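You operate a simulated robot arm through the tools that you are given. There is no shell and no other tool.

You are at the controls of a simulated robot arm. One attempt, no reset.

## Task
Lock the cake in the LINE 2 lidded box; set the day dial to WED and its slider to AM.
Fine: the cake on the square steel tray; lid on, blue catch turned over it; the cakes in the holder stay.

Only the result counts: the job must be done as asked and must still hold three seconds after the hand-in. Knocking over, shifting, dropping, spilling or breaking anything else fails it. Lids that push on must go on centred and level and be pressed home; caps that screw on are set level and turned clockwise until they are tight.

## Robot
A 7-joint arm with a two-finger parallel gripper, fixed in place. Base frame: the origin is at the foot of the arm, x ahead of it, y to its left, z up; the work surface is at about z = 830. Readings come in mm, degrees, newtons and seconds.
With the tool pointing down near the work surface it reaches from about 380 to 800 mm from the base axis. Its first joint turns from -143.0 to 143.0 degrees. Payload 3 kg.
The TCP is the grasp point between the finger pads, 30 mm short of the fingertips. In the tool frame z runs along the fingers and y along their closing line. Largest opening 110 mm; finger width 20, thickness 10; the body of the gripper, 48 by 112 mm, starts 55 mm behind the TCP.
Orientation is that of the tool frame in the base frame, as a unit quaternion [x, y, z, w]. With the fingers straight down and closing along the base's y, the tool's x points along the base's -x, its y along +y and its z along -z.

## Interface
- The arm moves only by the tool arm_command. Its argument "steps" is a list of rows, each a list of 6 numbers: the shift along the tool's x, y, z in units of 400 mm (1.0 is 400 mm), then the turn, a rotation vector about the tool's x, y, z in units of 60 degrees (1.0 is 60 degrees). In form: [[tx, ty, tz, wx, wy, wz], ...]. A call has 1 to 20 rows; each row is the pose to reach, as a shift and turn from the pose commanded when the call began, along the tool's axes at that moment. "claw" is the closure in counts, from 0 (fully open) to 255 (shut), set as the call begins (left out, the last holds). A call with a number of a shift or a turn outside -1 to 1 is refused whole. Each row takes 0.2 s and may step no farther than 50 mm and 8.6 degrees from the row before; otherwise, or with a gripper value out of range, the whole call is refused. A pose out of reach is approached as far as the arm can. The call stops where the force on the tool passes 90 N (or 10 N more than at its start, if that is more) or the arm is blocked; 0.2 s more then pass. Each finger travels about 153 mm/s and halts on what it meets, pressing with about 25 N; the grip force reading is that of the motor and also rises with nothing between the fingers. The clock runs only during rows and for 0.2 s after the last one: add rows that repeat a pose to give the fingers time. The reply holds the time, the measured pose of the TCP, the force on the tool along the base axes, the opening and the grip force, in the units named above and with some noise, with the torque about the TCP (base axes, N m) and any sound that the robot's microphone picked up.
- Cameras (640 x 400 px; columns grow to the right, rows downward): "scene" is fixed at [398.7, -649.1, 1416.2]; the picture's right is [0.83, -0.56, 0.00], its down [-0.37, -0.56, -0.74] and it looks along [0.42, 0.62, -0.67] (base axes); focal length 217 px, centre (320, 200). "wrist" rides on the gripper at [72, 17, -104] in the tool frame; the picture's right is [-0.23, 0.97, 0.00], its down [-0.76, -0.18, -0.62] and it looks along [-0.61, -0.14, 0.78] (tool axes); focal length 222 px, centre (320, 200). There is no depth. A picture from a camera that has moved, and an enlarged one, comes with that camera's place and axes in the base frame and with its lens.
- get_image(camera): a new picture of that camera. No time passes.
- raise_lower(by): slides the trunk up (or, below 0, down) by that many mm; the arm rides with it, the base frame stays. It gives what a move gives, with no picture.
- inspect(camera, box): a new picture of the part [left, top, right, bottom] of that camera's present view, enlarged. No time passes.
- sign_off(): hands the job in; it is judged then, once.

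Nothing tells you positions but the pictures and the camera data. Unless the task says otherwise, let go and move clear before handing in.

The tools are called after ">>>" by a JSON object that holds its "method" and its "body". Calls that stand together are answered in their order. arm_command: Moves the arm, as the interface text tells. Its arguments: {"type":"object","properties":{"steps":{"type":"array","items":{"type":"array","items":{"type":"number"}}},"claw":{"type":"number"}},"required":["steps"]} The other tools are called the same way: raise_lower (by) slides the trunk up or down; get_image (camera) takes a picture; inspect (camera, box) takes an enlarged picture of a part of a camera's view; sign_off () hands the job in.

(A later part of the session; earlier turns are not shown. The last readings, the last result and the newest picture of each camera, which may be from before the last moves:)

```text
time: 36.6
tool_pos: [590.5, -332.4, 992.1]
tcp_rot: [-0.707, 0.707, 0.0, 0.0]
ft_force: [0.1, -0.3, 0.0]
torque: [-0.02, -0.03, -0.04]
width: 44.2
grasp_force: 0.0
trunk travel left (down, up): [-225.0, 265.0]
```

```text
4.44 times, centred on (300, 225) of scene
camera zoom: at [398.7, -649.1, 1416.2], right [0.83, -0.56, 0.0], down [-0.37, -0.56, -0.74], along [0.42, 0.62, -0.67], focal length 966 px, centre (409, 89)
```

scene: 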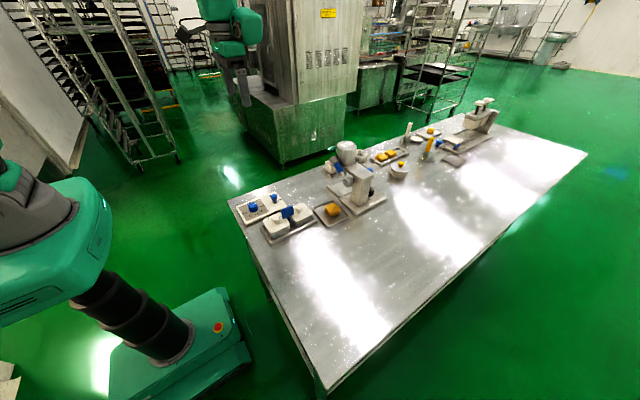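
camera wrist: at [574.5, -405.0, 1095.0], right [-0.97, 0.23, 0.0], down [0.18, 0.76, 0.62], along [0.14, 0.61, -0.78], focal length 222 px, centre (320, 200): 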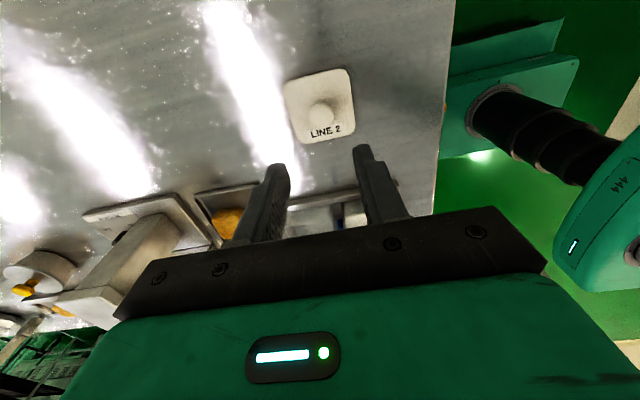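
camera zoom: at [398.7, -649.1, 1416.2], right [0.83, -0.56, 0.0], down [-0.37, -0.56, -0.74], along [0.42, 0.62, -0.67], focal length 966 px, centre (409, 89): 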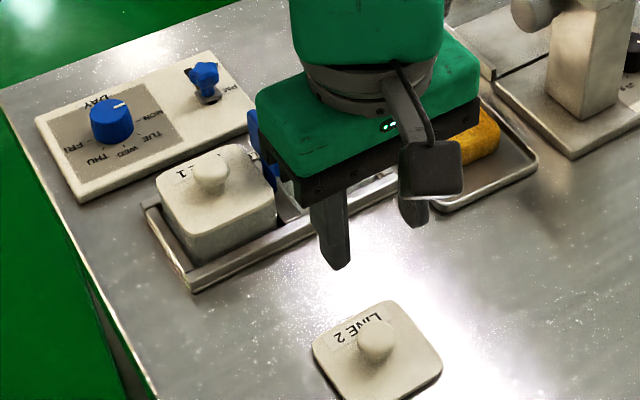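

The lid rests flat on the clear table. I will turn the wrist back and move where I can look down into the open box and onto the cake.

>>> {"method": "arm_command", "body": {"steps": [[-0.053, -0.0425, -0.05, 0, 0, 0.14], [-0.106, -0.085, -0.1, 0, 0, 0.28], [-0.159, -0.1275, -0.135, 0, 0, 0.42], [-0.212, -0.17, -0.135, 0, 0, 0.56], [-0.265, -0.2125, -0.135, 0, 0, 0.7], [-0.318, -0.255, -0.135, 0, 0, 0.84], [-0.37, -0.2975, -0.135, 0, 0, 0.98], [-0.37, -0.2975, -0.135, 0, 0, 0.98]]}}

>>> {"method": "arm_command", "body": {"steps": [[0, 0, 0, 0, 0, 0.13], [0, 0, 0, 0, 0, 0.26], [0, 0, 0, 0, 0, 0.39], [0, 0, 0, 0, 0, 0.52], [0, 0, 0, 0, 0, 0.52]]}}

>>> {"method": "get_image", "body": {"camera": "wrist"}}

>>> {"method": "inspect", "body": {"camera": "wrist", "box": [250, 0, 380, 100]}}

>>> {"method": "inspect", "body": {"camera": "wrist", "box": [250, 60, 390, 180]}}

```text
time: 38.4
tool_pos: [704.6, -180.7, 1039.0]
tcp_rot: [-0.268, 0.963, 0.001, 0.0]
ft_force: [0.0, 0.0, 0.2]
torque: [0.04, -0.05, 0.01]
width: 43.9
grasp_force: 0.1
out of reach, approached as far as the arm can: row 7, 8
trunk travel left (down, up): [-225.0, 265.0]
```

```text
time: 39.6
tool_pos: [704.1, -182.0, 1038.4]
tcp_rot: [0.001, 1.0, 0.0, -0.001]
ft_force: [-0.5, 0.1, 0.3]
torque: [-0.01, 0.0, -0.01]
width: 44.1
grasp_force: 0.1
trunk travel left (down, up): [-225.0, 265.0]
```

```text
taken
camera wrist: at [632.4, -164.6, 1141.1], right [0.23, 0.97, 0.0], down [0.76, -0.18, 0.62], along [0.61, -0.14, -0.78], focal length 222 px, centre (320, 200)
```

wrist: 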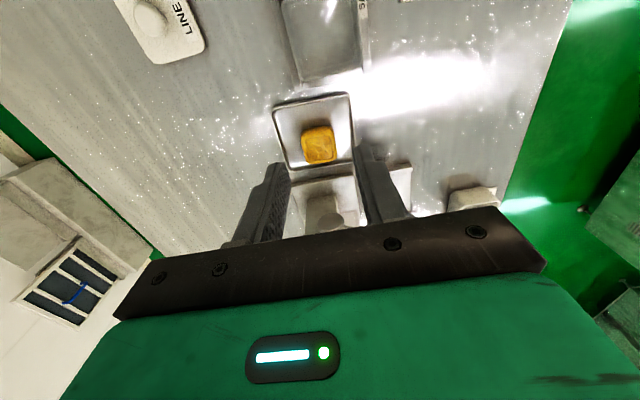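

```text
4.00 times, centred on (315, 50) of wrist
camera zoom: at [632.4, -164.6, 1141.1], right [0.23, 0.97, 0.0], down [0.76, -0.18, 0.62], along [0.61, -0.14, -0.78], focal length 888 px, centre (340, 800)
```

zoom: 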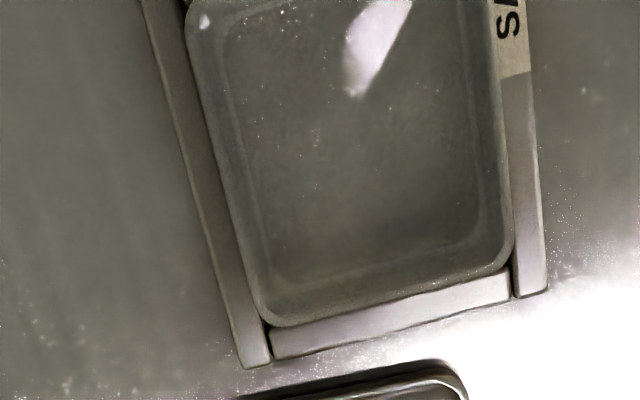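

```text
3.33 times, centred on (320, 120) of wrist
camera zoom: at [632.4, -164.6, 1141.1], right [0.23, 0.97, 0.0], down [0.76, -0.18, 0.62], along [0.61, -0.14, -0.78], focal length 740 px, centre (320, 467)
```

zoom: 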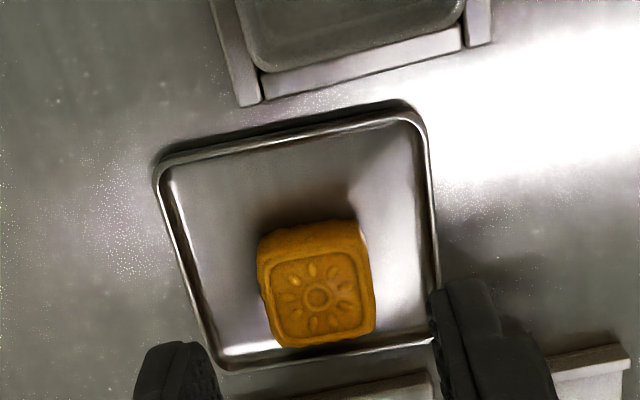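

The cake is near (765, -195), about 38 mm square and 26 mm high, turned about -5°; the box is about 60 mm inside. I will lower first, then test how far forward the arm reaches.

>>> {"method": "arm_command", "body": {"steps": [[0, -0.015, 0.08, 0, 0, 0.04], [0, -0.0325, 0.16, 0, 0, 0.08], [0, -0.0325, 0.24, 0, 0, 0.08], [0, -0.0325, 0.295, 0, 0, 0.08], [-0.08, -0.0325, 0.295, 0, 0, 0.08], [-0.1525, -0.0325, 0.295, 0, 0, 0.08], [-0.1525, -0.0325, 0.295, 0, 0, 0.08]], "claw": 116}}

>>> {"method": "get_image", "body": {"camera": "wrist"}}

```text
time: 41.2
tool_pos: [752.0, -193.2, 918.9]
tcp_rot: [0.042, 0.999, 0.0, -0.001]
ft_force: [-0.9, -0.1, -0.3]
torque: [-0.01, -0.03, -0.02]
width: 60.1
grasp_force: 0.0
out of reach, approached as far as the arm can: row 6, 7
trunk travel left (down, up): [-225.0, 265.0]
```

```text
taken
camera wrist: at [682.4, -170.4, 1022.2], right [0.31, 0.95, 0.0], down [0.74, -0.24, 0.62], along [0.59, -0.19, -0.78], focal length 222 px, centre (320, 200)
```

wrist: 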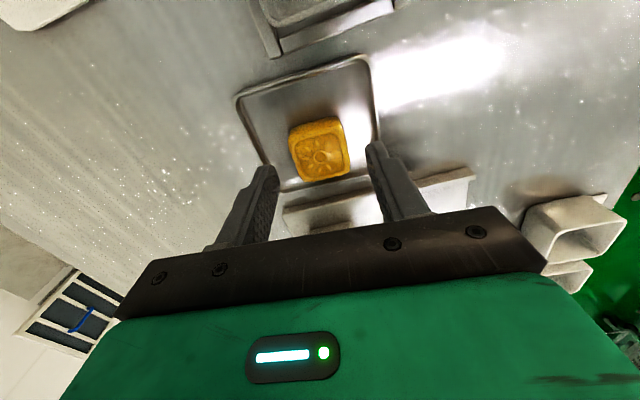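

Reach grows as the tool goes lower relative to the trunk. I will raise the trunk and lower the arm to reach the cake.

>>> {"method": "raise_lower", "body": {"by": 130}}

>>> {"method": "arm_command", "body": {"steps": [[0, 0, 0.08, 0, 0, 0], [0, 0, 0.16, 0, 0, 0], [0, 0, 0.24, 0, 0, 0], [0, 0, 0.32, 0, 0, 0], [-0.0325, 0, 0.34, 0, 0, 0], [-0.0325, 0, 0.34, 0, 0, 0]]}}

>>> {"method": "get_image", "body": {"camera": "wrist"}}

>>> {"method": "inspect", "body": {"camera": "wrist", "box": [230, 90, 400, 220]}}

```text
time: 42.8
tool_pos: [752.2, -194.0, 1049.0]
tcp_rot: [0.042, 0.999, 0.0, -0.001]
ft_force: [0.1, 1.3, -0.2]
torque: [-0.02, 0.0, -0.04]
width: 60.2
grasp_force: 0.0
trunk travel left (down, up): [-355.0, 135.0]
```

```text
time: 44.1
tool_pos: [764.8, -196.1, 913.0]
tcp_rot: [0.042, 0.999, 0.0, -0.001]
ft_force: [0.5, 0.7, 0.3]
torque: [0.03, -0.01, 0.0]
width: 59.8
grasp_force: 0.0
trunk travel left (down, up): [-355.0, 135.0]
```

```text
taken
camera wrist: at [696.5, -171.4, 1015.7], right [0.31, 0.95, 0.0], down [0.74, -0.24, 0.62], along [0.59, -0.19, -0.78], focal length 222 px, centre (320, 200)
```

wrist: 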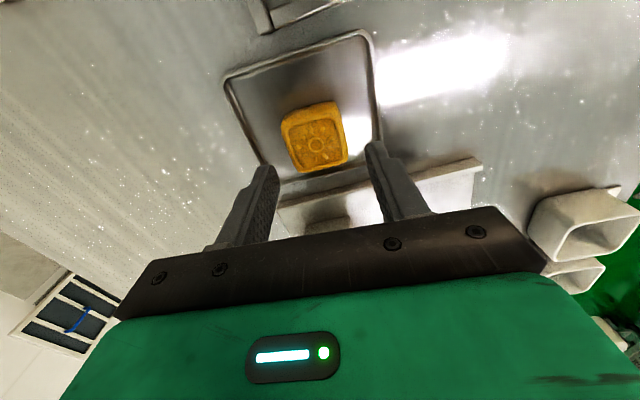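

```text
3.08 times, centred on (315, 155) of wrist
camera zoom: at [696.5, -171.4, 1015.7], right [0.31, 0.95, 0.0], down [0.74, -0.24, 0.62], along [0.59, -0.19, -0.78], focal length 684 px, centre (335, 338)
```

zoom: 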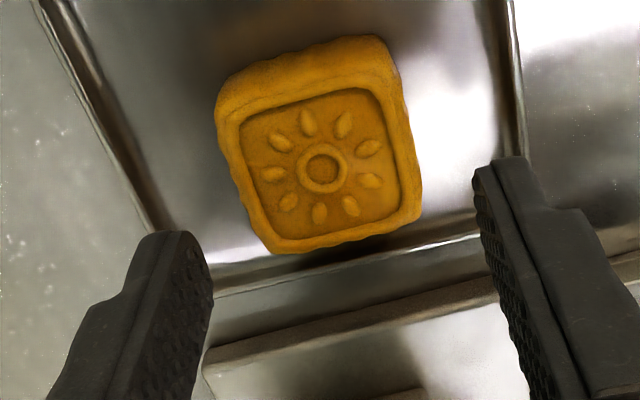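

The cake is centred under the tool. I will lower until the fingertips overlap roughly the upper half of the cake, then grip it.

>>> {"method": "arm_command", "body": {"steps": [[0, 0, 0.04, 0, 0, 0.03], [0, 0, 0.08, 0, 0, 0.03], [0, 0, 0.095, 0, 0, 0.03], [0, 0, 0.095, 0, 0, 0.03]]}}

>>> {"method": "inspect", "body": {"camera": "wrist", "box": [230, 90, 400, 220]}}

>>> {"method": "inspect", "body": {"camera": "scene", "box": [290, 170, 370, 230]}}

```text
time: 45.1
tool_pos: [765.4, -195.0, 875.1]
tcp_rot: [0.057, 0.998, 0.0, -0.001]
ft_force: [0.2, 0.6, -0.7]
torque: [-0.02, 0.01, 0.02]
width: 60.2
grasp_force: 0.1
trunk travel left (down, up): [-355.0, 135.0]
```

```text
3.08 times, centred on (315, 155) of wrist
camera zoom: at [697.1, -169.8, 978.1], right [0.34, 0.94, 0.0], down [0.74, -0.26, 0.62], along [0.59, -0.21, -0.78], focal length 684 px, centre (335, 338)
```

zoom: 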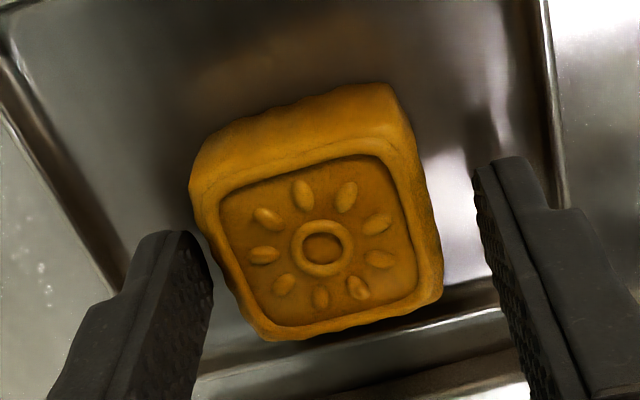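

```text
6.67 times, centred on (330, 200) of scene
camera zoom: at [398.7, -649.1, 1416.2], right [0.83, -0.56, 0.0], down [-0.37, -0.56, -0.74], along [0.42, 0.62, -0.67], focal length 1450 px, centre (253, 200)
```

zoom: 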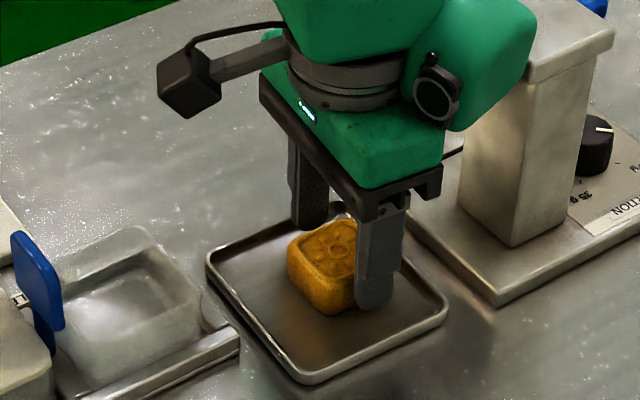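

>>> {"method": "arm_command", "body": {"steps": [[0, -0.004, 0, 0, 0, 0.02], [0, -0.004, 0, 0, 0, 0.02]]}}

>>> {"method": "arm_command", "body": {"steps": [[0, 0, 0, 0, 0, 0], [0, 0, 0, 0, 0, 0], [0, 0, 0, 0, 0, 0], [0, 0, 0, 0, 0, 0]], "claw": 255}}

>>> {"method": "inspect", "body": {"camera": "wrist", "box": [230, 90, 400, 220]}}

```text
time: 45.8
tool_pos: [766.6, -195.7, 875.4]
tcp_rot: [0.068, 0.998, 0.0, 0.001]
ft_force: [0.1, -0.3, -0.3]
torque: [0.01, -0.07, 0.02]
width: 60.2
grasp_force: 0.0
trunk travel left (down, up): [-355.0, 135.0]
```

```text
time: 46.8
tool_pos: [764.7, -195.8, 874.3]
tcp_rot: [0.068, 0.998, 0.001, 0.0]
ft_force: [-0.4, -1.0, 1.5]
torque: [-0.07, -0.06, 0.01]
width: 46.0
grasp_force: 25.2
trunk travel left (down, up): [-355.0, 135.0]
```

```text
3.08 times, centred on (315, 155) of wrist
camera zoom: at [697.1, -169.7, 978.3], right [0.36, 0.93, 0.0], down [0.73, -0.28, 0.62], along [0.58, -0.22, -0.78], focal length 684 px, centre (335, 338)
```

zoom: 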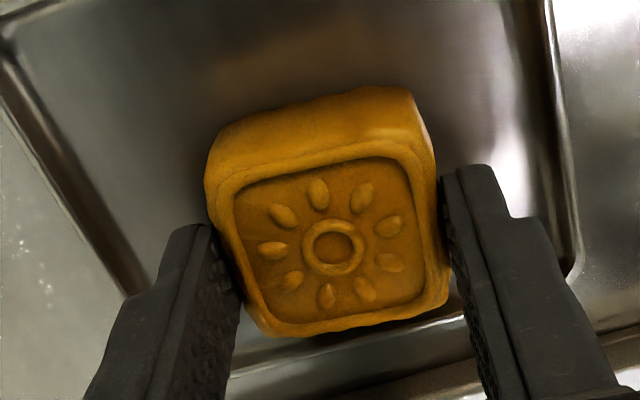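

The grip reads 46 mm, so the cake is wider than it looked. I will zoom in on the open box to judge its inside size and depth before moving.

>>> {"method": "inspect", "body": {"camera": "scene", "box": [285, 190, 335, 225]}}

>>> {"method": "inspect", "body": {"camera": "wrist", "box": [200, 0, 400, 100]}}

```text
11.43 times, centred on (310, 208) of scene
camera zoom: at [398.7, -649.1, 1416.2], right [0.83, -0.56, 0.0], down [-0.37, -0.56, -0.74], along [0.42, 0.62, -0.67], focal length 2485 px, centre (434, 114)
```

zoom: 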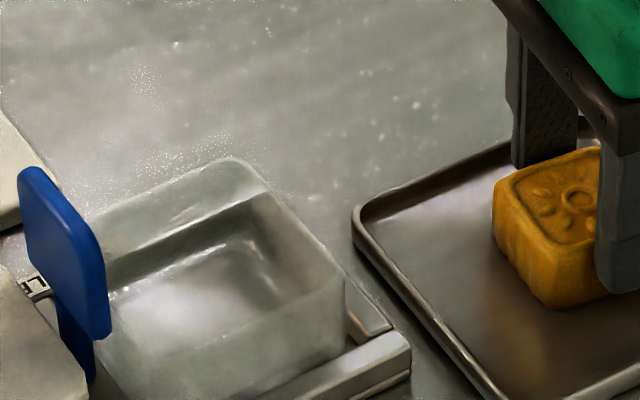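

```text
3.20 times, centred on (300, 50) of wrist
camera zoom: at [697.1, -169.7, 978.3], right [0.36, 0.93, 0.0], down [0.73, -0.28, 0.62], along [0.58, -0.22, -0.78], focal length 711 px, centre (384, 680)
```

zoom: 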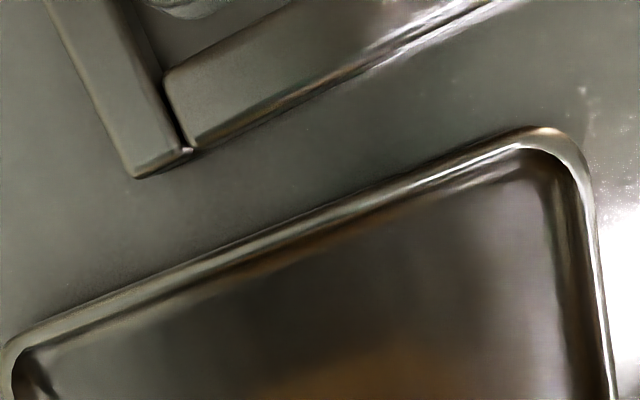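

>>> {"method": "inspect", "body": {"camera": "scene", "box": [316, 196, 348, 218]}}

```text
16.00 times, centred on (332, 207) of scene
camera zoom: at [398.7, -649.1, 1416.2], right [0.83, -0.56, 0.0], down [-0.37, -0.56, -0.74], along [0.42, 0.62, -0.67], focal length 3479 px, centre (128, 88)
```

zoom: 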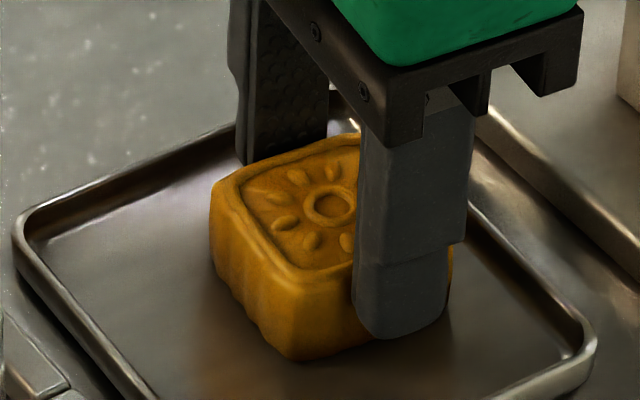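

The cake is about 26 mm tall. The fingers will not fit inside the box beside it, so I will re-grip only its top 8 mm or so and release it just above the box floor.

>>> {"method": "arm_command", "body": {"steps": [[0, 0, 0, 0, 0, 0], [0, 0, 0, 0, 0, 0], [0, 0, -0.01, 0, 0, 0], [0, 0, -0.019, 0, 0, 0], [0, 0, -0.019, 0, 0, 0]], "claw": 128}}

>>> {"method": "arm_command", "body": {"steps": [[0, 0, 0, 0, 0, 0], [0, 0, 0, 0, 0, 0], [0, 0, 0, 0, 0, 0]], "claw": 255}}

>>> {"method": "inspect", "body": {"camera": "scene", "box": [316, 196, 348, 218]}}

>>> {"method": "inspect", "body": {"camera": "wrist", "box": [230, 90, 400, 220]}}

```text
time: 48.0
tool_pos: [764.9, -195.4, 882.9]
tcp_rot: [0.067, 0.998, 0.0, 0.001]
ft_force: [0.3, -0.1, 0.3]
torque: [-0.01, -0.03, -0.01]
width: 54.8
grasp_force: 0.1
trunk travel left (down, up): [-355.0, 135.0]
```

```text
time: 48.8
tool_pos: [765.0, -196.2, 883.0]
tcp_rot: [0.068, 0.998, 0.001, 0.0]
ft_force: [0.1, -1.1, -0.7]
torque: [0.0, -0.03, -0.03]
width: 46.1
grasp_force: 24.8
trunk travel left (down, up): [-355.0, 135.0]
```

```text
16.00 times, centred on (332, 207) of scene
camera zoom: at [398.7, -649.1, 1416.2], right [0.83, -0.56, 0.0], down [-0.37, -0.56, -0.74], along [0.42, 0.62, -0.67], focal length 3479 px, centre (128, 88)
```

zoom: 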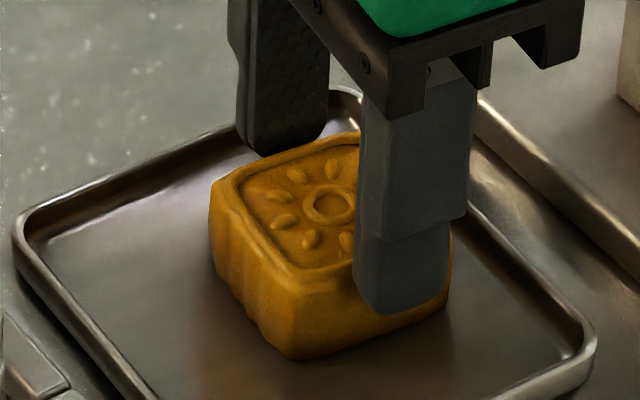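

```text
3.08 times, centred on (315, 155) of wrist
camera zoom: at [697.2, -169.3, 985.8], right [0.36, 0.93, 0.0], down [0.73, -0.28, 0.62], along [0.58, -0.22, -0.78], focal length 684 px, centre (335, 338)
```

zoom: 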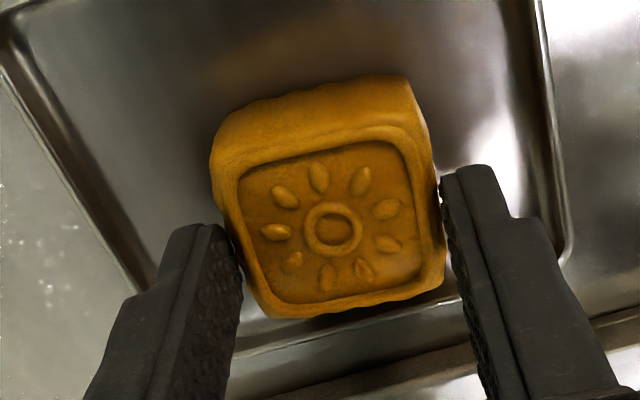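

>>> {"method": "arm_command", "body": {"steps": [[0, 0, -0.01, 0, 0, 0], [0, 0, -0.02, 0, 0, 0], [0, 0, -0.04, 0, 0, 0], [0, 0, -0.06, 0, 0, 0], [0, 0, -0.09, 0, 0, 0], [0, 0, -0.125, 0, 0, 0], [0, 0, -0.125, 0, 0, 0]]}}

>>> {"method": "inspect", "body": {"camera": "scene", "box": [312, 182, 352, 212]}}

>>> {"method": "inspect", "body": {"camera": "wrist", "box": [230, 90, 400, 220]}}

```text
time: 50.4
tool_pos: [765.7, -197.0, 932.8]
tcp_rot: [0.068, 0.998, 0.0, -0.001]
ft_force: [0.6, -0.1, -0.3]
torque: [0.0, -0.01, -0.05]
width: 46.1
grasp_force: 25.1
trunk travel left (down, up): [-355.0, 135.0]
```

```text
13.33 times, centred on (332, 197) of scene
camera zoom: at [398.7, -649.1, 1416.2], right [0.83, -0.56, 0.0], down [-0.37, -0.56, -0.74], along [0.42, 0.62, -0.67], focal length 2899 px, centre (160, 240)
```

zoom: 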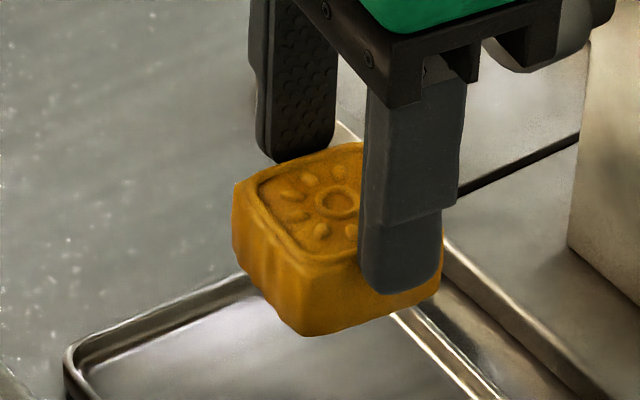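

```text
3.08 times, centred on (315, 155) of wrist
camera zoom: at [697.3, -169.9, 1036.0], right [0.36, 0.93, 0.0], down [0.73, -0.28, 0.62], along [0.58, -0.22, -0.78], focal length 684 px, centre (335, 338)
```

zoom: 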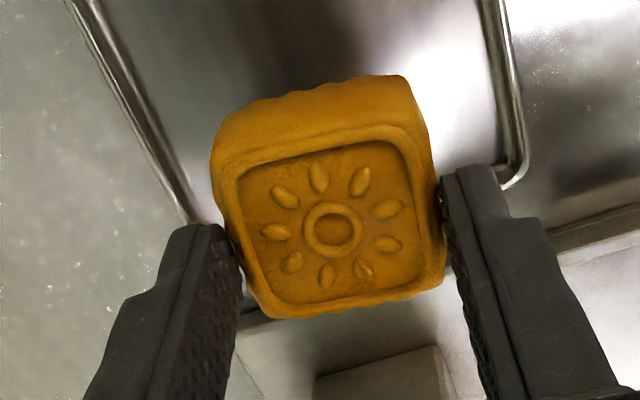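

The cake is held level. I will carry it over the open box, squared up with it.

>>> {"method": "arm_command", "body": {"steps": [[0, 0, -0.03, 0, 0, 0], [0.1, 0.014, -0.03, 0, 0, -0.04], [0.2, 0.028, -0.03, 0, 0, -0.09], [0.313, 0.0437, -0.03, 0, 0, -0.13], [0.313, 0.0437, -0.03, 0, 0, -0.13]]}}

>>> {"method": "get_image", "body": {"camera": "wrist"}}

>>> {"method": "inspect", "body": {"camera": "wrist", "box": [230, 60, 400, 200]}}

>>> {"method": "inspect", "body": {"camera": "scene", "box": [270, 175, 330, 220]}}

```text
time: 51.5
tool_pos: [642.6, -161.8, 944.7]
tcp_rot: [0.0, 1.0, 0.0, 0.001]
ft_force: [0.0, 0.3, 0.0]
torque: [0.03, -0.04, 0.0]
width: 45.8
grasp_force: 25.1
trunk travel left (down, up): [-355.0, 135.0]
```

```text
taken
camera wrist: at [571.8, -144.2, 1048.3], right [0.23, 0.97, 0.0], down [0.76, -0.18, 0.62], along [0.61, -0.14, -0.78], focal length 222 px, centre (320, 200)
```

wrist: 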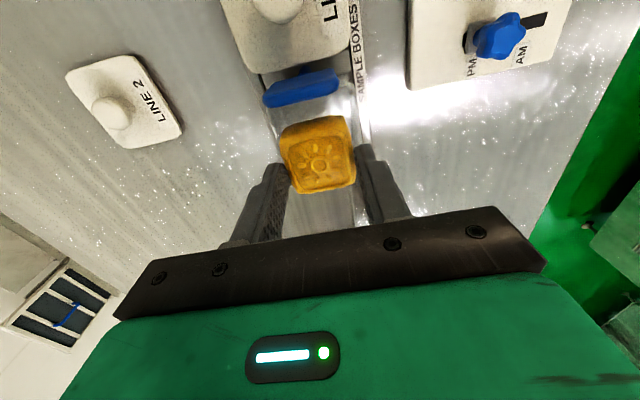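

```text
2.86 times, centred on (315, 130) of wrist
camera zoom: at [571.8, -144.2, 1048.3], right [0.23, 0.97, 0.0], down [0.76, -0.18, 0.62], along [0.61, -0.14, -0.78], focal length 635 px, centre (334, 400)
```

zoom: 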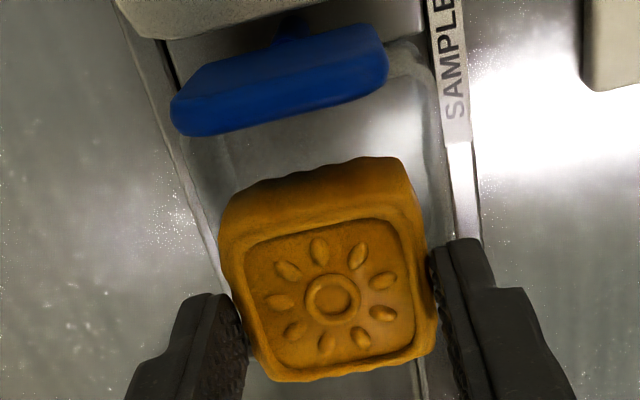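

```text
8.89 times, centred on (300, 198) of scene
camera zoom: at [398.7, -649.1, 1416.2], right [0.83, -0.56, 0.0], down [-0.37, -0.56, -0.74], along [0.42, 0.62, -0.67], focal length 1933 px, centre (498, 222)
```

zoom: 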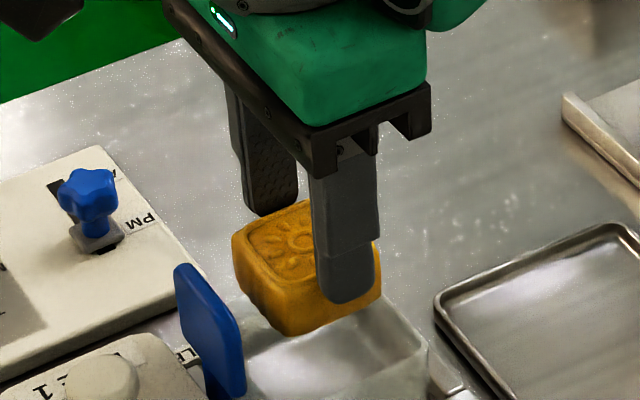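

>>> {"method": "arm_command", "body": {"steps": [[0, 0, 0.04, 0, 0, 0], [0, 0, 0.07, 0, 0, 0], [0, 0, 0.092, 0, 0, 0], [0, 0, 0.092, 0, 0, 0]]}}

>>> {"method": "inspect", "body": {"camera": "scene", "box": [275, 188, 325, 223]}}

>>> {"method": "inspect", "body": {"camera": "wrist", "box": [230, 60, 400, 200]}}

```text
time: 52.5
tool_pos: [643.8, -162.6, 908.8]
tcp_rot: [0.0, 1.0, 0.0, 0.0]
ft_force: [0.5, 0.2, -0.3]
torque: [0.0, 0.0, 0.03]
width: 46.0
grasp_force: 25.2
trunk travel left (down, up): [-355.0, 135.0]
```

```text
11.43 times, centred on (300, 206) of scene
camera zoom: at [398.7, -649.1, 1416.2], right [0.83, -0.56, 0.0], down [-0.37, -0.56, -0.74], along [0.42, 0.62, -0.67], focal length 2485 px, centre (549, 137)
```

zoom: 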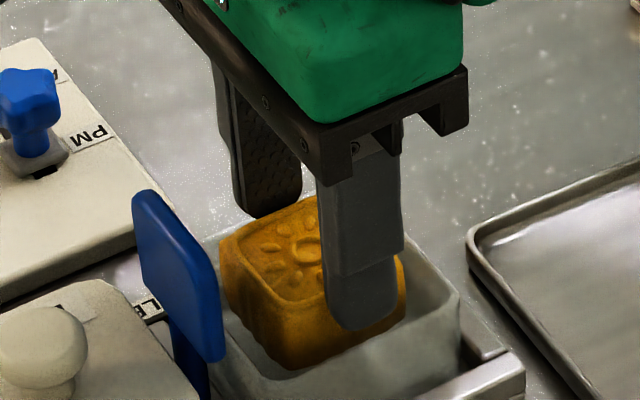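

```text
2.86 times, centred on (315, 130) of wrist
camera zoom: at [572.4, -144.5, 1011.5], right [0.23, 0.97, 0.0], down [0.76, -0.18, 0.62], along [0.61, -0.14, -0.78], focal length 635 px, centre (334, 400)
```

zoom: 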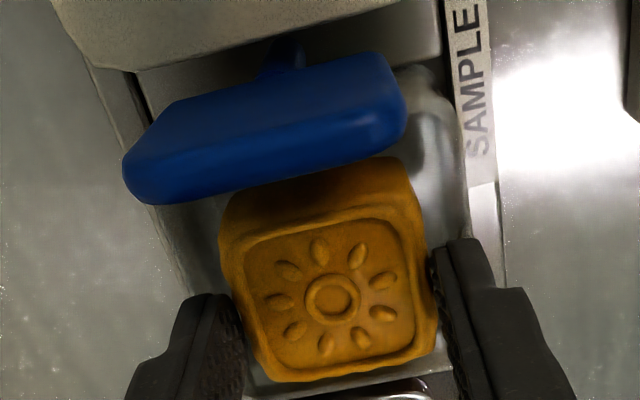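

>>> {"method": "arm_command", "body": {"steps": [[0, 0, 0.004, 0, 0, 0], [0, 0, 0.0075, 0, 0, 0], [0, 0, 0.0075, 0, 0, 0]]}}

>>> {"method": "inspect", "body": {"camera": "scene", "box": [285, 195, 315, 216]}}

```text
time: 53.4
tool_pos: [643.6, -160.8, 906.5]
tcp_rot: [0.0, 1.0, 0.001, 0.0]
ft_force: [-0.1, 0.4, -0.5]
torque: [-0.01, -0.01, -0.05]
width: 45.7
grasp_force: 24.9
trunk travel left (down, up): [-355.0, 135.0]
```

```text
16.00 times, centred on (300, 206) of scene
camera zoom: at [398.7, -649.1, 1416.2], right [0.83, -0.56, 0.0], down [-0.37, -0.56, -0.74], along [0.42, 0.62, -0.67], focal length 3479 px, centre (640, 112)
```

zoom: 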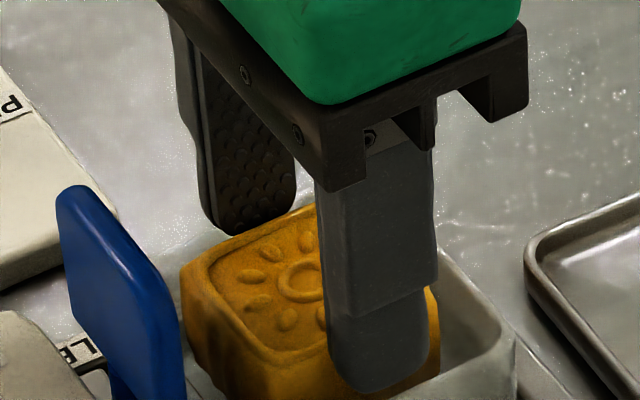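

The cake is square in the box mouth, with the fingertips just above the rim. I will open the fingers only slightly so that it slides straight down.

>>> {"method": "arm_command", "body": {"steps": [[0, 0, 0, 0, 0, 0], [0, 0, 0, 0, 0, 0], [0, 0, 0, 0, 0, 0]], "claw": 144}}

>>> {"method": "inspect", "body": {"camera": "scene", "box": [285, 195, 315, 216]}}

>>> {"method": "inspect", "body": {"camera": "wrist", "box": [230, 60, 400, 200]}}

```text
time: 54.1
tool_pos: [642.5, -161.8, 906.0]
tcp_rot: [0.0, 1.0, 0.0, 0.0]
ft_force: [-0.1, 0.1, 0.1]
torque: [-0.04, -0.01, 0.01]
width: 48.1
grasp_force: 0.1
trunk travel left (down, up): [-355.0, 135.0]
```

```text
16.00 times, centred on (300, 206) of scene
camera zoom: at [398.7, -649.1, 1416.2], right [0.83, -0.56, 0.0], down [-0.37, -0.56, -0.74], along [0.42, 0.62, -0.67], focal length 3479 px, centre (640, 112)
```

zoom: 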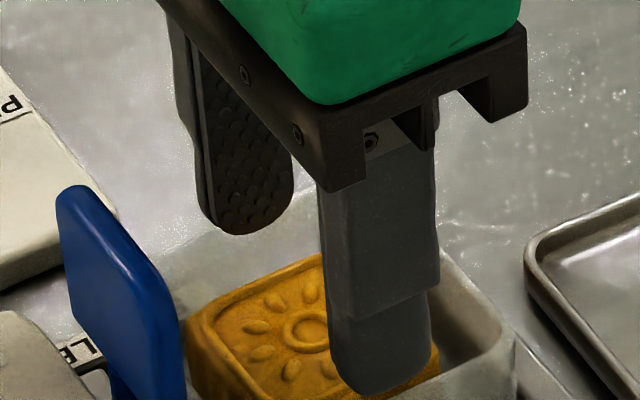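

```text
2.86 times, centred on (315, 130) of wrist
camera zoom: at [572.2, -144.6, 1008.6], right [0.23, 0.97, 0.0], down [0.76, -0.18, 0.62], along [0.61, -0.14, -0.78], focal length 635 px, centre (334, 400)
```

zoom: 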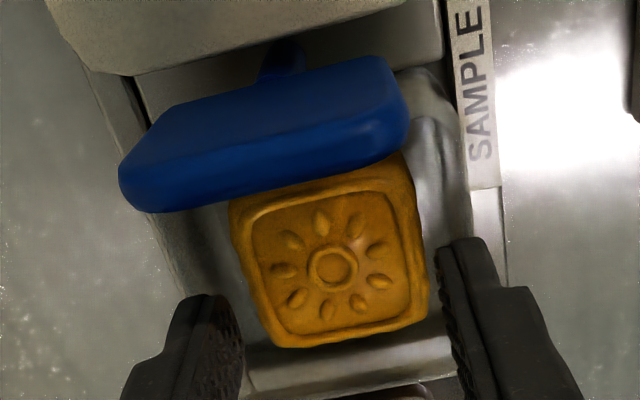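

The cake slid down and lies flat in the box. I will rise and check.

>>> {"method": "arm_command", "body": {"steps": [[0, 0, -0.05, 0, 0, 0], [0, 0, -0.1, 0, 0, 0], [0, 0, -0.2, 0, 0, 0], [0, 0, -0.2, 0, 0, 0]]}}

>>> {"method": "inspect", "body": {"camera": "scene", "box": [275, 188, 325, 223]}}

>>> {"method": "inspect", "body": {"camera": "wrist", "box": [230, 40, 400, 180]}}

```text
time: 55.1
tool_pos: [643.1, -160.5, 986.0]
tcp_rot: [0.0, 1.0, 0.0, 0.0]
ft_force: [-0.2, -1.1, -0.6]
torque: [0.04, -0.05, 0.01]
width: 48.0
grasp_force: 0.0
trunk travel left (down, up): [-355.0, 135.0]
```

```text
11.43 times, centred on (300, 206) of scene
camera zoom: at [398.7, -649.1, 1416.2], right [0.83, -0.56, 0.0], down [-0.37, -0.56, -0.74], along [0.42, 0.62, -0.67], focal length 2485 px, centre (549, 137)
```

zoom: 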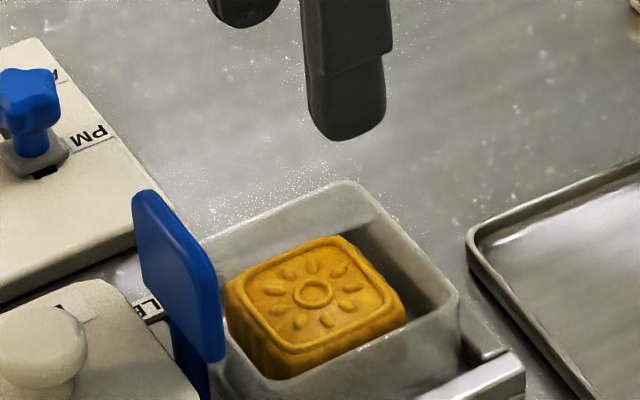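

```text
2.86 times, centred on (315, 110) of wrist
camera zoom: at [571.5, -145.0, 1088.9], right [0.23, 0.97, 0.0], down [0.76, -0.18, 0.62], along [0.61, -0.14, -0.78], focal length 635 px, centre (334, 457)
```

zoom: 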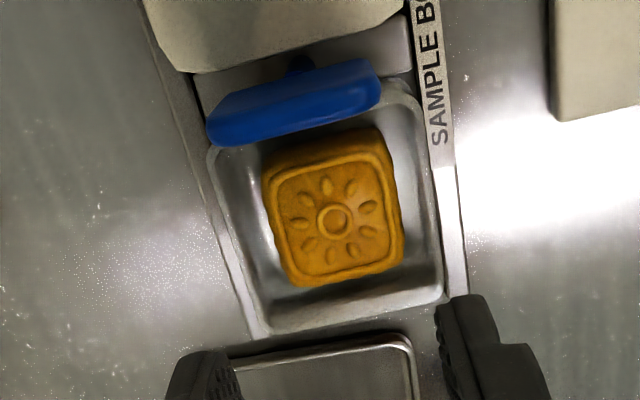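

The cake sits flat and clear of the walls. Now I will fetch the lid from the table near (590, -332), with the wrist turned as when I let it go.

>>> {"method": "arm_command", "body": {"steps": [[0.019, -0.061, 0, 0, 0, -0.14], [0.038, -0.122, 0, 0, 0, -0.28], [0.057, -0.183, 0.02, 0, 0, -0.42], [0.076, -0.244, 0.04, 0, 0, -0.56], [0.095, -0.305, 0.065, 0, 0, -0.7], [0.114, -0.366, 0.065, 0, 0, -0.84], [0.132, -0.427, 0.065, 0, 0, -0.98], [0.132, -0.427, 0.065, 0, 0, -0.98]]}}

>>> {"method": "arm_command", "body": {"steps": [[0, 0, 0, 0, 0, -0.13], [0, 0, 0, 0, 0, -0.26], [0, 0, 0, 0, 0, -0.39], [0, 0, 0, 0, 0, -0.52], [0, 0, 0, 0, 0, -0.52]]}}

>>> {"method": "get_image", "body": {"camera": "wrist"}}

>>> {"method": "inspect", "body": {"camera": "wrist", "box": [240, 80, 420, 210]}}

```text
time: 57.0
tool_pos: [589.7, -333.2, 959.7]
tcp_rot: [-0.491, 0.871, 0.001, -0.001]
ft_force: [-1.1, -0.3, 0.3]
torque: [0.01, -0.01, -0.01]
width: 47.9
grasp_force: 0.0
trunk travel left (down, up): [-355.0, 135.0]
```

```text
time: 58.1
tool_pos: [590.8, -332.1, 959.4]
tcp_rot: [0.707, -0.707, 0.001, 0.0]
ft_force: [-0.2, 0.5, -1.0]
torque: [-0.02, -0.02, 0.02]
width: 47.8
grasp_force: 0.0
trunk travel left (down, up): [-355.0, 135.0]
```

```text
taken
camera wrist: at [574.6, -405.2, 1062.3], right [-0.97, 0.23, 0.0], down [0.18, 0.76, 0.62], along [0.14, 0.61, -0.78], focal length 222 px, centre (320, 200)
```

wrist: 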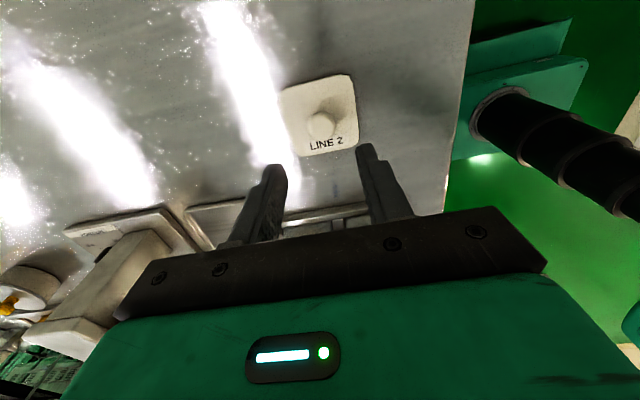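

```text
3.08 times, centred on (330, 145) of wrist
camera zoom: at [574.6, -405.2, 1062.3], right [-0.97, 0.23, 0.0], down [0.18, 0.76, 0.62], along [0.14, 0.61, -0.78], focal length 684 px, centre (289, 369)
```

zoom: 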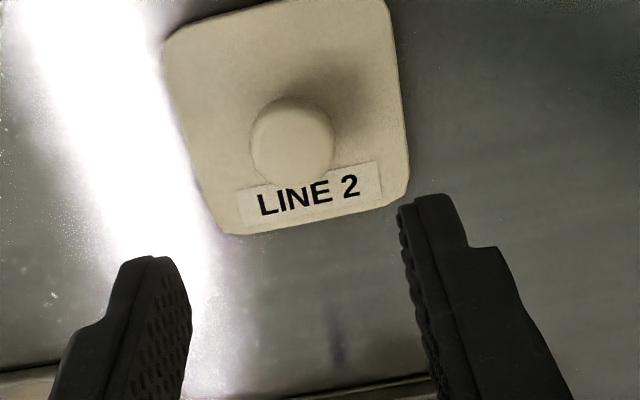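

>>> {"method": "arm_command", "body": {"steps": [[0, 0, 0.08, 0, 0, 0], [0, 0, 0.15, 0, 0, 0], [-0.001, 0, 0.2, 0, 0, 0], [-0.001, 0, 0.218, 0, 0, 0], [-0.001, 0, 0.218, 0, 0, 0]], "claw": 153}}

>>> {"method": "inspect", "body": {"camera": "wrist", "box": [240, 80, 420, 210]}}

```text
time: 59.4
tool_pos: [590.0, -331.7, 872.0]
tcp_rot: [0.707, -0.707, 0.0, 0.0]
ft_force: [0.0, -0.4, -0.7]
torque: [-0.01, 0.01, 0.03]
width: 44.1
grasp_force: 0.0
trunk travel left (down, up): [-355.0, 135.0]
```

```text
3.08 times, centred on (330, 145) of wrist
camera zoom: at [574.3, -404.4, 975.2], right [-0.97, 0.23, 0.0], down [0.18, 0.76, 0.62], along [0.14, 0.61, -0.78], focal length 684 px, centre (289, 369)
```

zoom: 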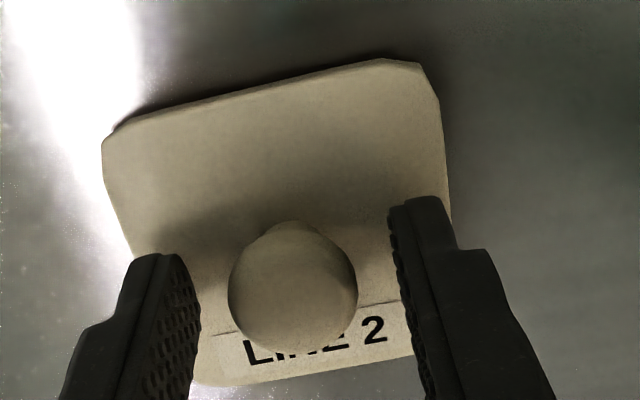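

>>> {"method": "arm_command", "body": {"steps": [[-0.002, 0, 0, 0, 0, 0], [-0.002, 0, 0, 0, 0, 0]]}}

>>> {"method": "arm_command", "body": {"steps": [[0, 0, 0, 0, 0, 0], [0, 0, 0, 0, 0, 0], [0, 0, 0, 0, 0, 0]], "claw": 255}}

>>> {"method": "arm_command", "body": {"steps": [[0, 0, -0.02, 0, 0, 0], [0, 0, -0.05, 0, 0, 0], [0, 0, -0.1, 0, 0, 0], [0, 0, -0.2, 0, 0, 0], [0, 0, -0.25, 0, 0, 0], [0, 0, -0.25, 0, 0, 0]]}}

>>> {"method": "inspect", "body": {"camera": "scene", "box": [270, 190, 350, 250]}}

>>> {"method": "inspect", "body": {"camera": "wrist", "box": [240, 80, 420, 210]}}

```text
time: 60.0
tool_pos: [590.1, -329.8, 871.8]
tcp_rot: [-0.706, 0.708, -0.001, 0.0]
ft_force: [-0.2, 0.1, 0.2]
torque: [0.02, -0.04, 0.0]
width: 44.0
grasp_force: 0.1
trunk travel left (down, up): [-355.0, 135.0]
```

```text
time: 60.8
tool_pos: [591.1, -329.4, 871.6]
tcp_rot: [-0.707, 0.707, 0.0, 0.0]
ft_force: [0.0, 0.1, 0.5]
torque: [0.02, 0.04, 0.0]
width: 25.5
grasp_force: 24.7
trunk travel left (down, up): [-355.0, 135.0]
```

```text
time: 62.1
tool_pos: [590.8, -331.5, 971.1]
tcp_rot: [0.707, -0.707, -0.001, 0.001]
ft_force: [0.5, 0.1, -0.3]
torque: [0.02, -0.01, 0.03]
width: 25.1
grasp_force: 25.2
trunk travel left (down, up): [-355.0, 135.0]
```

```text
6.67 times, centred on (310, 220) of scene
camera zoom: at [398.7, -649.1, 1416.2], right [0.83, -0.56, 0.0], down [-0.37, -0.56, -0.74], along [0.42, 0.62, -0.67], focal length 1450 px, centre (387, 67)
```

zoom: 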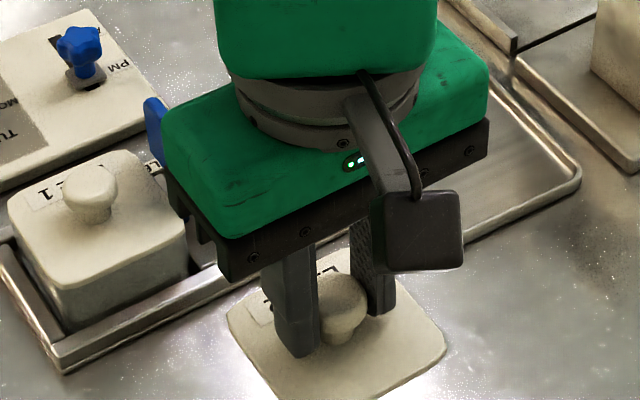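

```text
3.08 times, centred on (330, 145) of wrist
camera zoom: at [574.4, -404.1, 1074.9], right [-0.97, 0.23, 0.0], down [0.18, 0.76, 0.62], along [0.14, 0.61, -0.78], focal length 684 px, centre (289, 369)
```

zoom: 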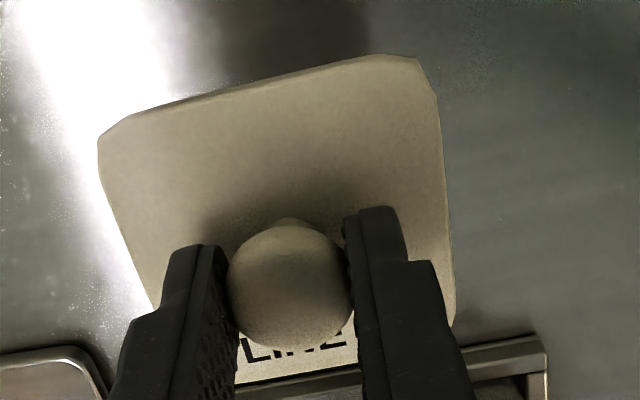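

The lid is held as before and hangs level. I will carry it back over the LINE 2 box and stop just above.

>>> {"method": "arm_command", "body": {"steps": [[-0.1, -0.03, 0, 0, 0, 0], [-0.2, -0.061, 0, 0, 0, 0], [-0.3, -0.091, 0, 0, 0, 0], [-0.4, -0.121, 0, 0, 0, 0], [-0.418, -0.127, 0, 0, 0, 0], [-0.418, -0.127, 0.03, 0, 0, 0], [-0.418, -0.127, 0.065, 0, 0, 0], [-0.418, -0.127, 0.065, 0, 0, 0]]}}

>>> {"method": "inspect", "body": {"camera": "scene", "box": [270, 180, 330, 225]}}

>>> {"method": "inspect", "body": {"camera": "wrist", "box": [240, 60, 420, 210]}}

```text
time: 64.0
tool_pos: [642.1, -165.3, 945.9]
tcp_rot: [-0.706, 0.708, 0.0, -0.001]
ft_force: [0.4, -0.5, 0.6]
torque: [-0.02, 0.02, -0.02]
width: 25.3
grasp_force: 25.5
trunk travel left (down, up): [-355.0, 135.0]
```

```text
8.89 times, centred on (300, 202) of scene
camera zoom: at [398.7, -649.1, 1416.2], right [0.83, -0.56, 0.0], down [-0.37, -0.56, -0.74], along [0.42, 0.62, -0.67], focal length 1933 px, centre (498, 178)
```

zoom: 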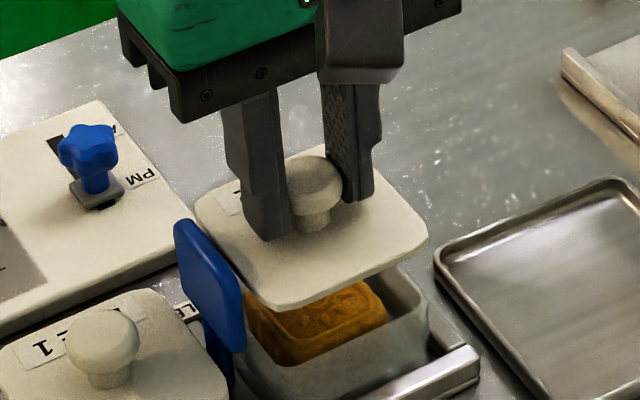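

```text
2.67 times, centred on (330, 135) of wrist
camera zoom: at [626.0, -236.9, 1048.6], right [-0.97, 0.23, 0.0], down [0.18, 0.76, 0.62], along [0.14, 0.61, -0.78], focal length 592 px, centre (293, 373)
```

zoom: 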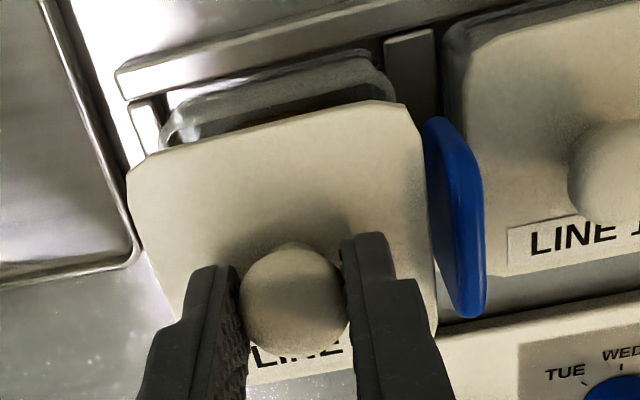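

>>> {"method": "arm_command", "body": {"steps": [[0, 0, 0, 0, 0, 0]]}}

>>> {"method": "arm_command", "body": {"steps": [[0, 0, 0, 0, 0, 0]]}}

>>> {"method": "arm_command", "body": {"steps": [[0, 0, 0, 0, 0, 0]]}}

>>> {"method": "inspect", "body": {"camera": "wrist", "box": [240, 60, 420, 210]}}

```text
time: 64.3
tool_pos: [641.8, -163.9, 945.7]
tcp_rot: [0.707, -0.707, 0.0, 0.0]
ft_force: [0.1, 0.4, -0.4]
torque: [0.0, -0.02, -0.05]
width: 25.3
grasp_force: 24.8
trunk travel left (down, up): [-355.0, 135.0]
```

```text
time: 64.8
tool_pos: [641.5, -164.5, 946.5]
tcp_rot: [0.708, -0.707, 0.0, 0.0]
ft_force: [-0.4, -0.5, -0.2]
torque: [0.01, 0.02, 0.01]
width: 25.3
grasp_force: 24.7
trunk travel left (down, up): [-355.0, 135.0]
```

```text
time: 65.2
tool_pos: [641.9, -165.2, 945.1]
tcp_rot: [-0.707, 0.707, 0.0, 0.0]
ft_force: [-0.7, -1.1, -0.1]
torque: [0.03, -0.03, -0.02]
width: 25.2
grasp_force: 24.9
trunk travel left (down, up): [-355.0, 135.0]
```

```text
2.67 times, centred on (330, 135) of wrist
camera zoom: at [626.0, -237.0, 1048.8], right [-0.97, 0.23, 0.0], down [0.18, 0.76, 0.62], along [0.14, 0.61, -0.78], focal length 592 px, centre (293, 373)
```

zoom: 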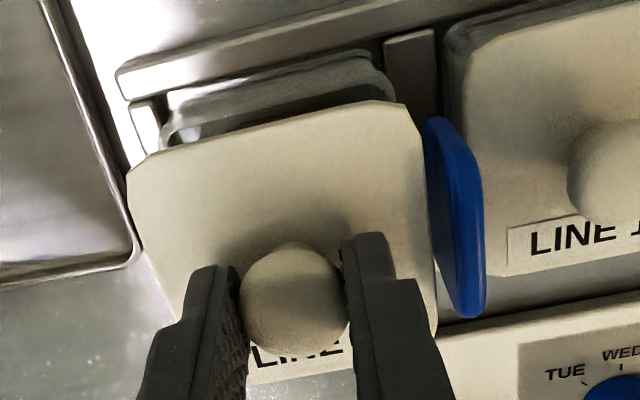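

I am about 1 mm too far in -y compared with the pose at which the lid came off. I will correct that and lower until just above seating.

>>> {"method": "arm_command", "body": {"steps": [[-0.0025, 0, 0, 0, 0, 0], [-0.0025, 0, 0.03, 0, 0, 0], [-0.0025, 0, 0.055, 0, 0, 0], [-0.0025, 0, 0.065, 0, 0, 0], [-0.0025, 0, 0.065, 0, 0, 0]]}}

>>> {"method": "inspect", "body": {"camera": "scene", "box": [275, 188, 325, 223]}}

>>> {"method": "inspect", "body": {"camera": "wrist", "box": [240, 60, 420, 210]}}

```text
time: 66.3
tool_pos: [640.9, -161.5, 920.7]
tcp_rot: [0.707, -0.707, 0.0, 0.0]
ft_force: [0.2, 0.3, 0.2]
torque: [-0.02, -0.02, 0.01]
width: 25.3
grasp_force: 24.3
trunk travel left (down, up): [-355.0, 135.0]
```

```text
11.43 times, centred on (300, 206) of scene
camera zoom: at [398.7, -649.1, 1416.2], right [0.83, -0.56, 0.0], down [-0.37, -0.56, -0.74], along [0.42, 0.62, -0.67], focal length 2485 px, centre (549, 137)
```

zoom: 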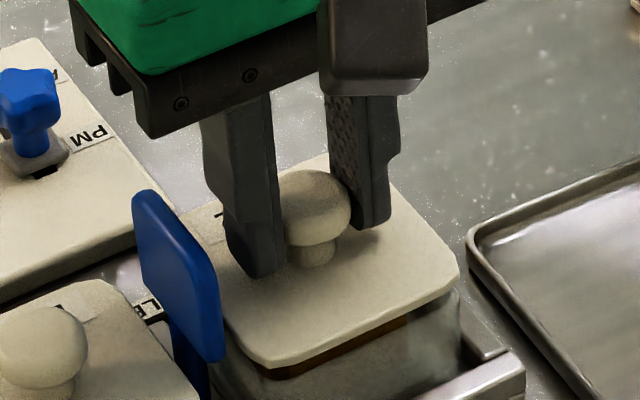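

```text
2.67 times, centred on (330, 135) of wrist
camera zoom: at [625.8, -235.8, 1023.0], right [-0.97, 0.23, 0.0], down [0.18, 0.76, 0.62], along [0.14, 0.61, -0.78], focal length 592 px, centre (293, 373)
```

zoom: 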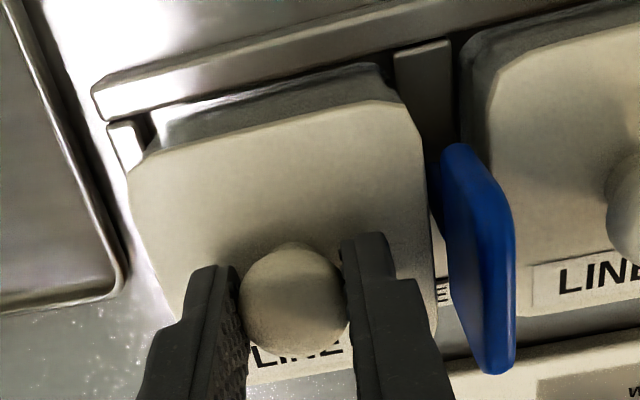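

>>> {"method": "arm_command", "body": {"steps": [[0, 0, 0.005, 0, 0, 0], [0, 0, 0.01, 0, 0, 0], [0, 0, 0.0125, 0, 0, 0]]}}

>>> {"method": "arm_command", "body": {"steps": [[0, 0, 0.0025, 0, 0, 0], [0, 0, 0.005, 0, 0, 0], [0, 0, 0.005, 0, 0, 0]]}}

```text
time: 67.2
tool_pos: [642.0, -163.6, 914.8]
tcp_rot: [0.707, -0.707, 0.0, 0.001]
ft_force: [-0.7, -0.1, -0.6]
torque: [-0.02, 0.02, 0.04]
width: 25.5
grasp_force: 24.5
trunk travel left (down, up): [-355.0, 135.0]
```

```text
time: 68.0
tool_pos: [640.1, -163.9, 914.4]
tcp_rot: [-0.707, 0.707, 0.0, -0.001]
ft_force: [0.1, -0.6, -0.1]
torque: [-0.02, 0.0, -0.02]
width: 25.4
grasp_force: 24.9
trunk travel left (down, up): [-355.0, 135.0]
```

>>> {"method": "arm_command", "body": {"steps": [[0, 0, 0.0025, 0, 0, 0], [0, 0, 0.005, 0, 0, 0], [0, 0, 0.005, 0, 0, 0]]}}

>>> {"method": "inspect", "body": {"camera": "scene", "box": [275, 188, 325, 223]}}

```text
time: 68.8
tool_pos: [642.2, -162.4, 911.8]
tcp_rot: [-0.707, 0.707, 0.0, 0.0]
ft_force: [2.3, 1.8, 4.5]
torque: [0.08, -0.07, -0.01]
width: 25.3
grasp_force: 24.4
trunk travel left (down, up): [-355.0, 135.0]
heard: snap
```

```text
11.43 times, centred on (300, 206) of scene
camera zoom: at [398.7, -649.1, 1416.2], right [0.83, -0.56, 0.0], down [-0.37, -0.56, -0.74], along [0.42, 0.62, -0.67], focal length 2485 px, centre (549, 137)
```

zoom: 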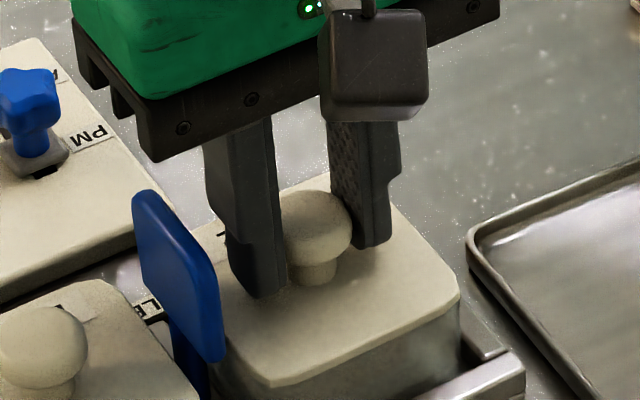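

The lid snapped on. I will press a little more to be sure it is home.

>>> {"method": "arm_command", "body": {"steps": [[0, 0, 0.004, 0, 0, 0], [0, 0, 0.0075, 0, 0, 0], [0, 0, 0.0075, 0, 0, 0]]}}

```text
time: 69.5
tool_pos: [641.7, -163.2, 908.9]
tcp_rot: [-0.707, 0.708, -0.003, 0.0]
ft_force: [8.6, 1.7, 30.0]
torque: [0.0, -0.19, 0.02]
width: 25.5
grasp_force: 25.4
trunk travel left (down, up): [-355.0, 135.0]
```

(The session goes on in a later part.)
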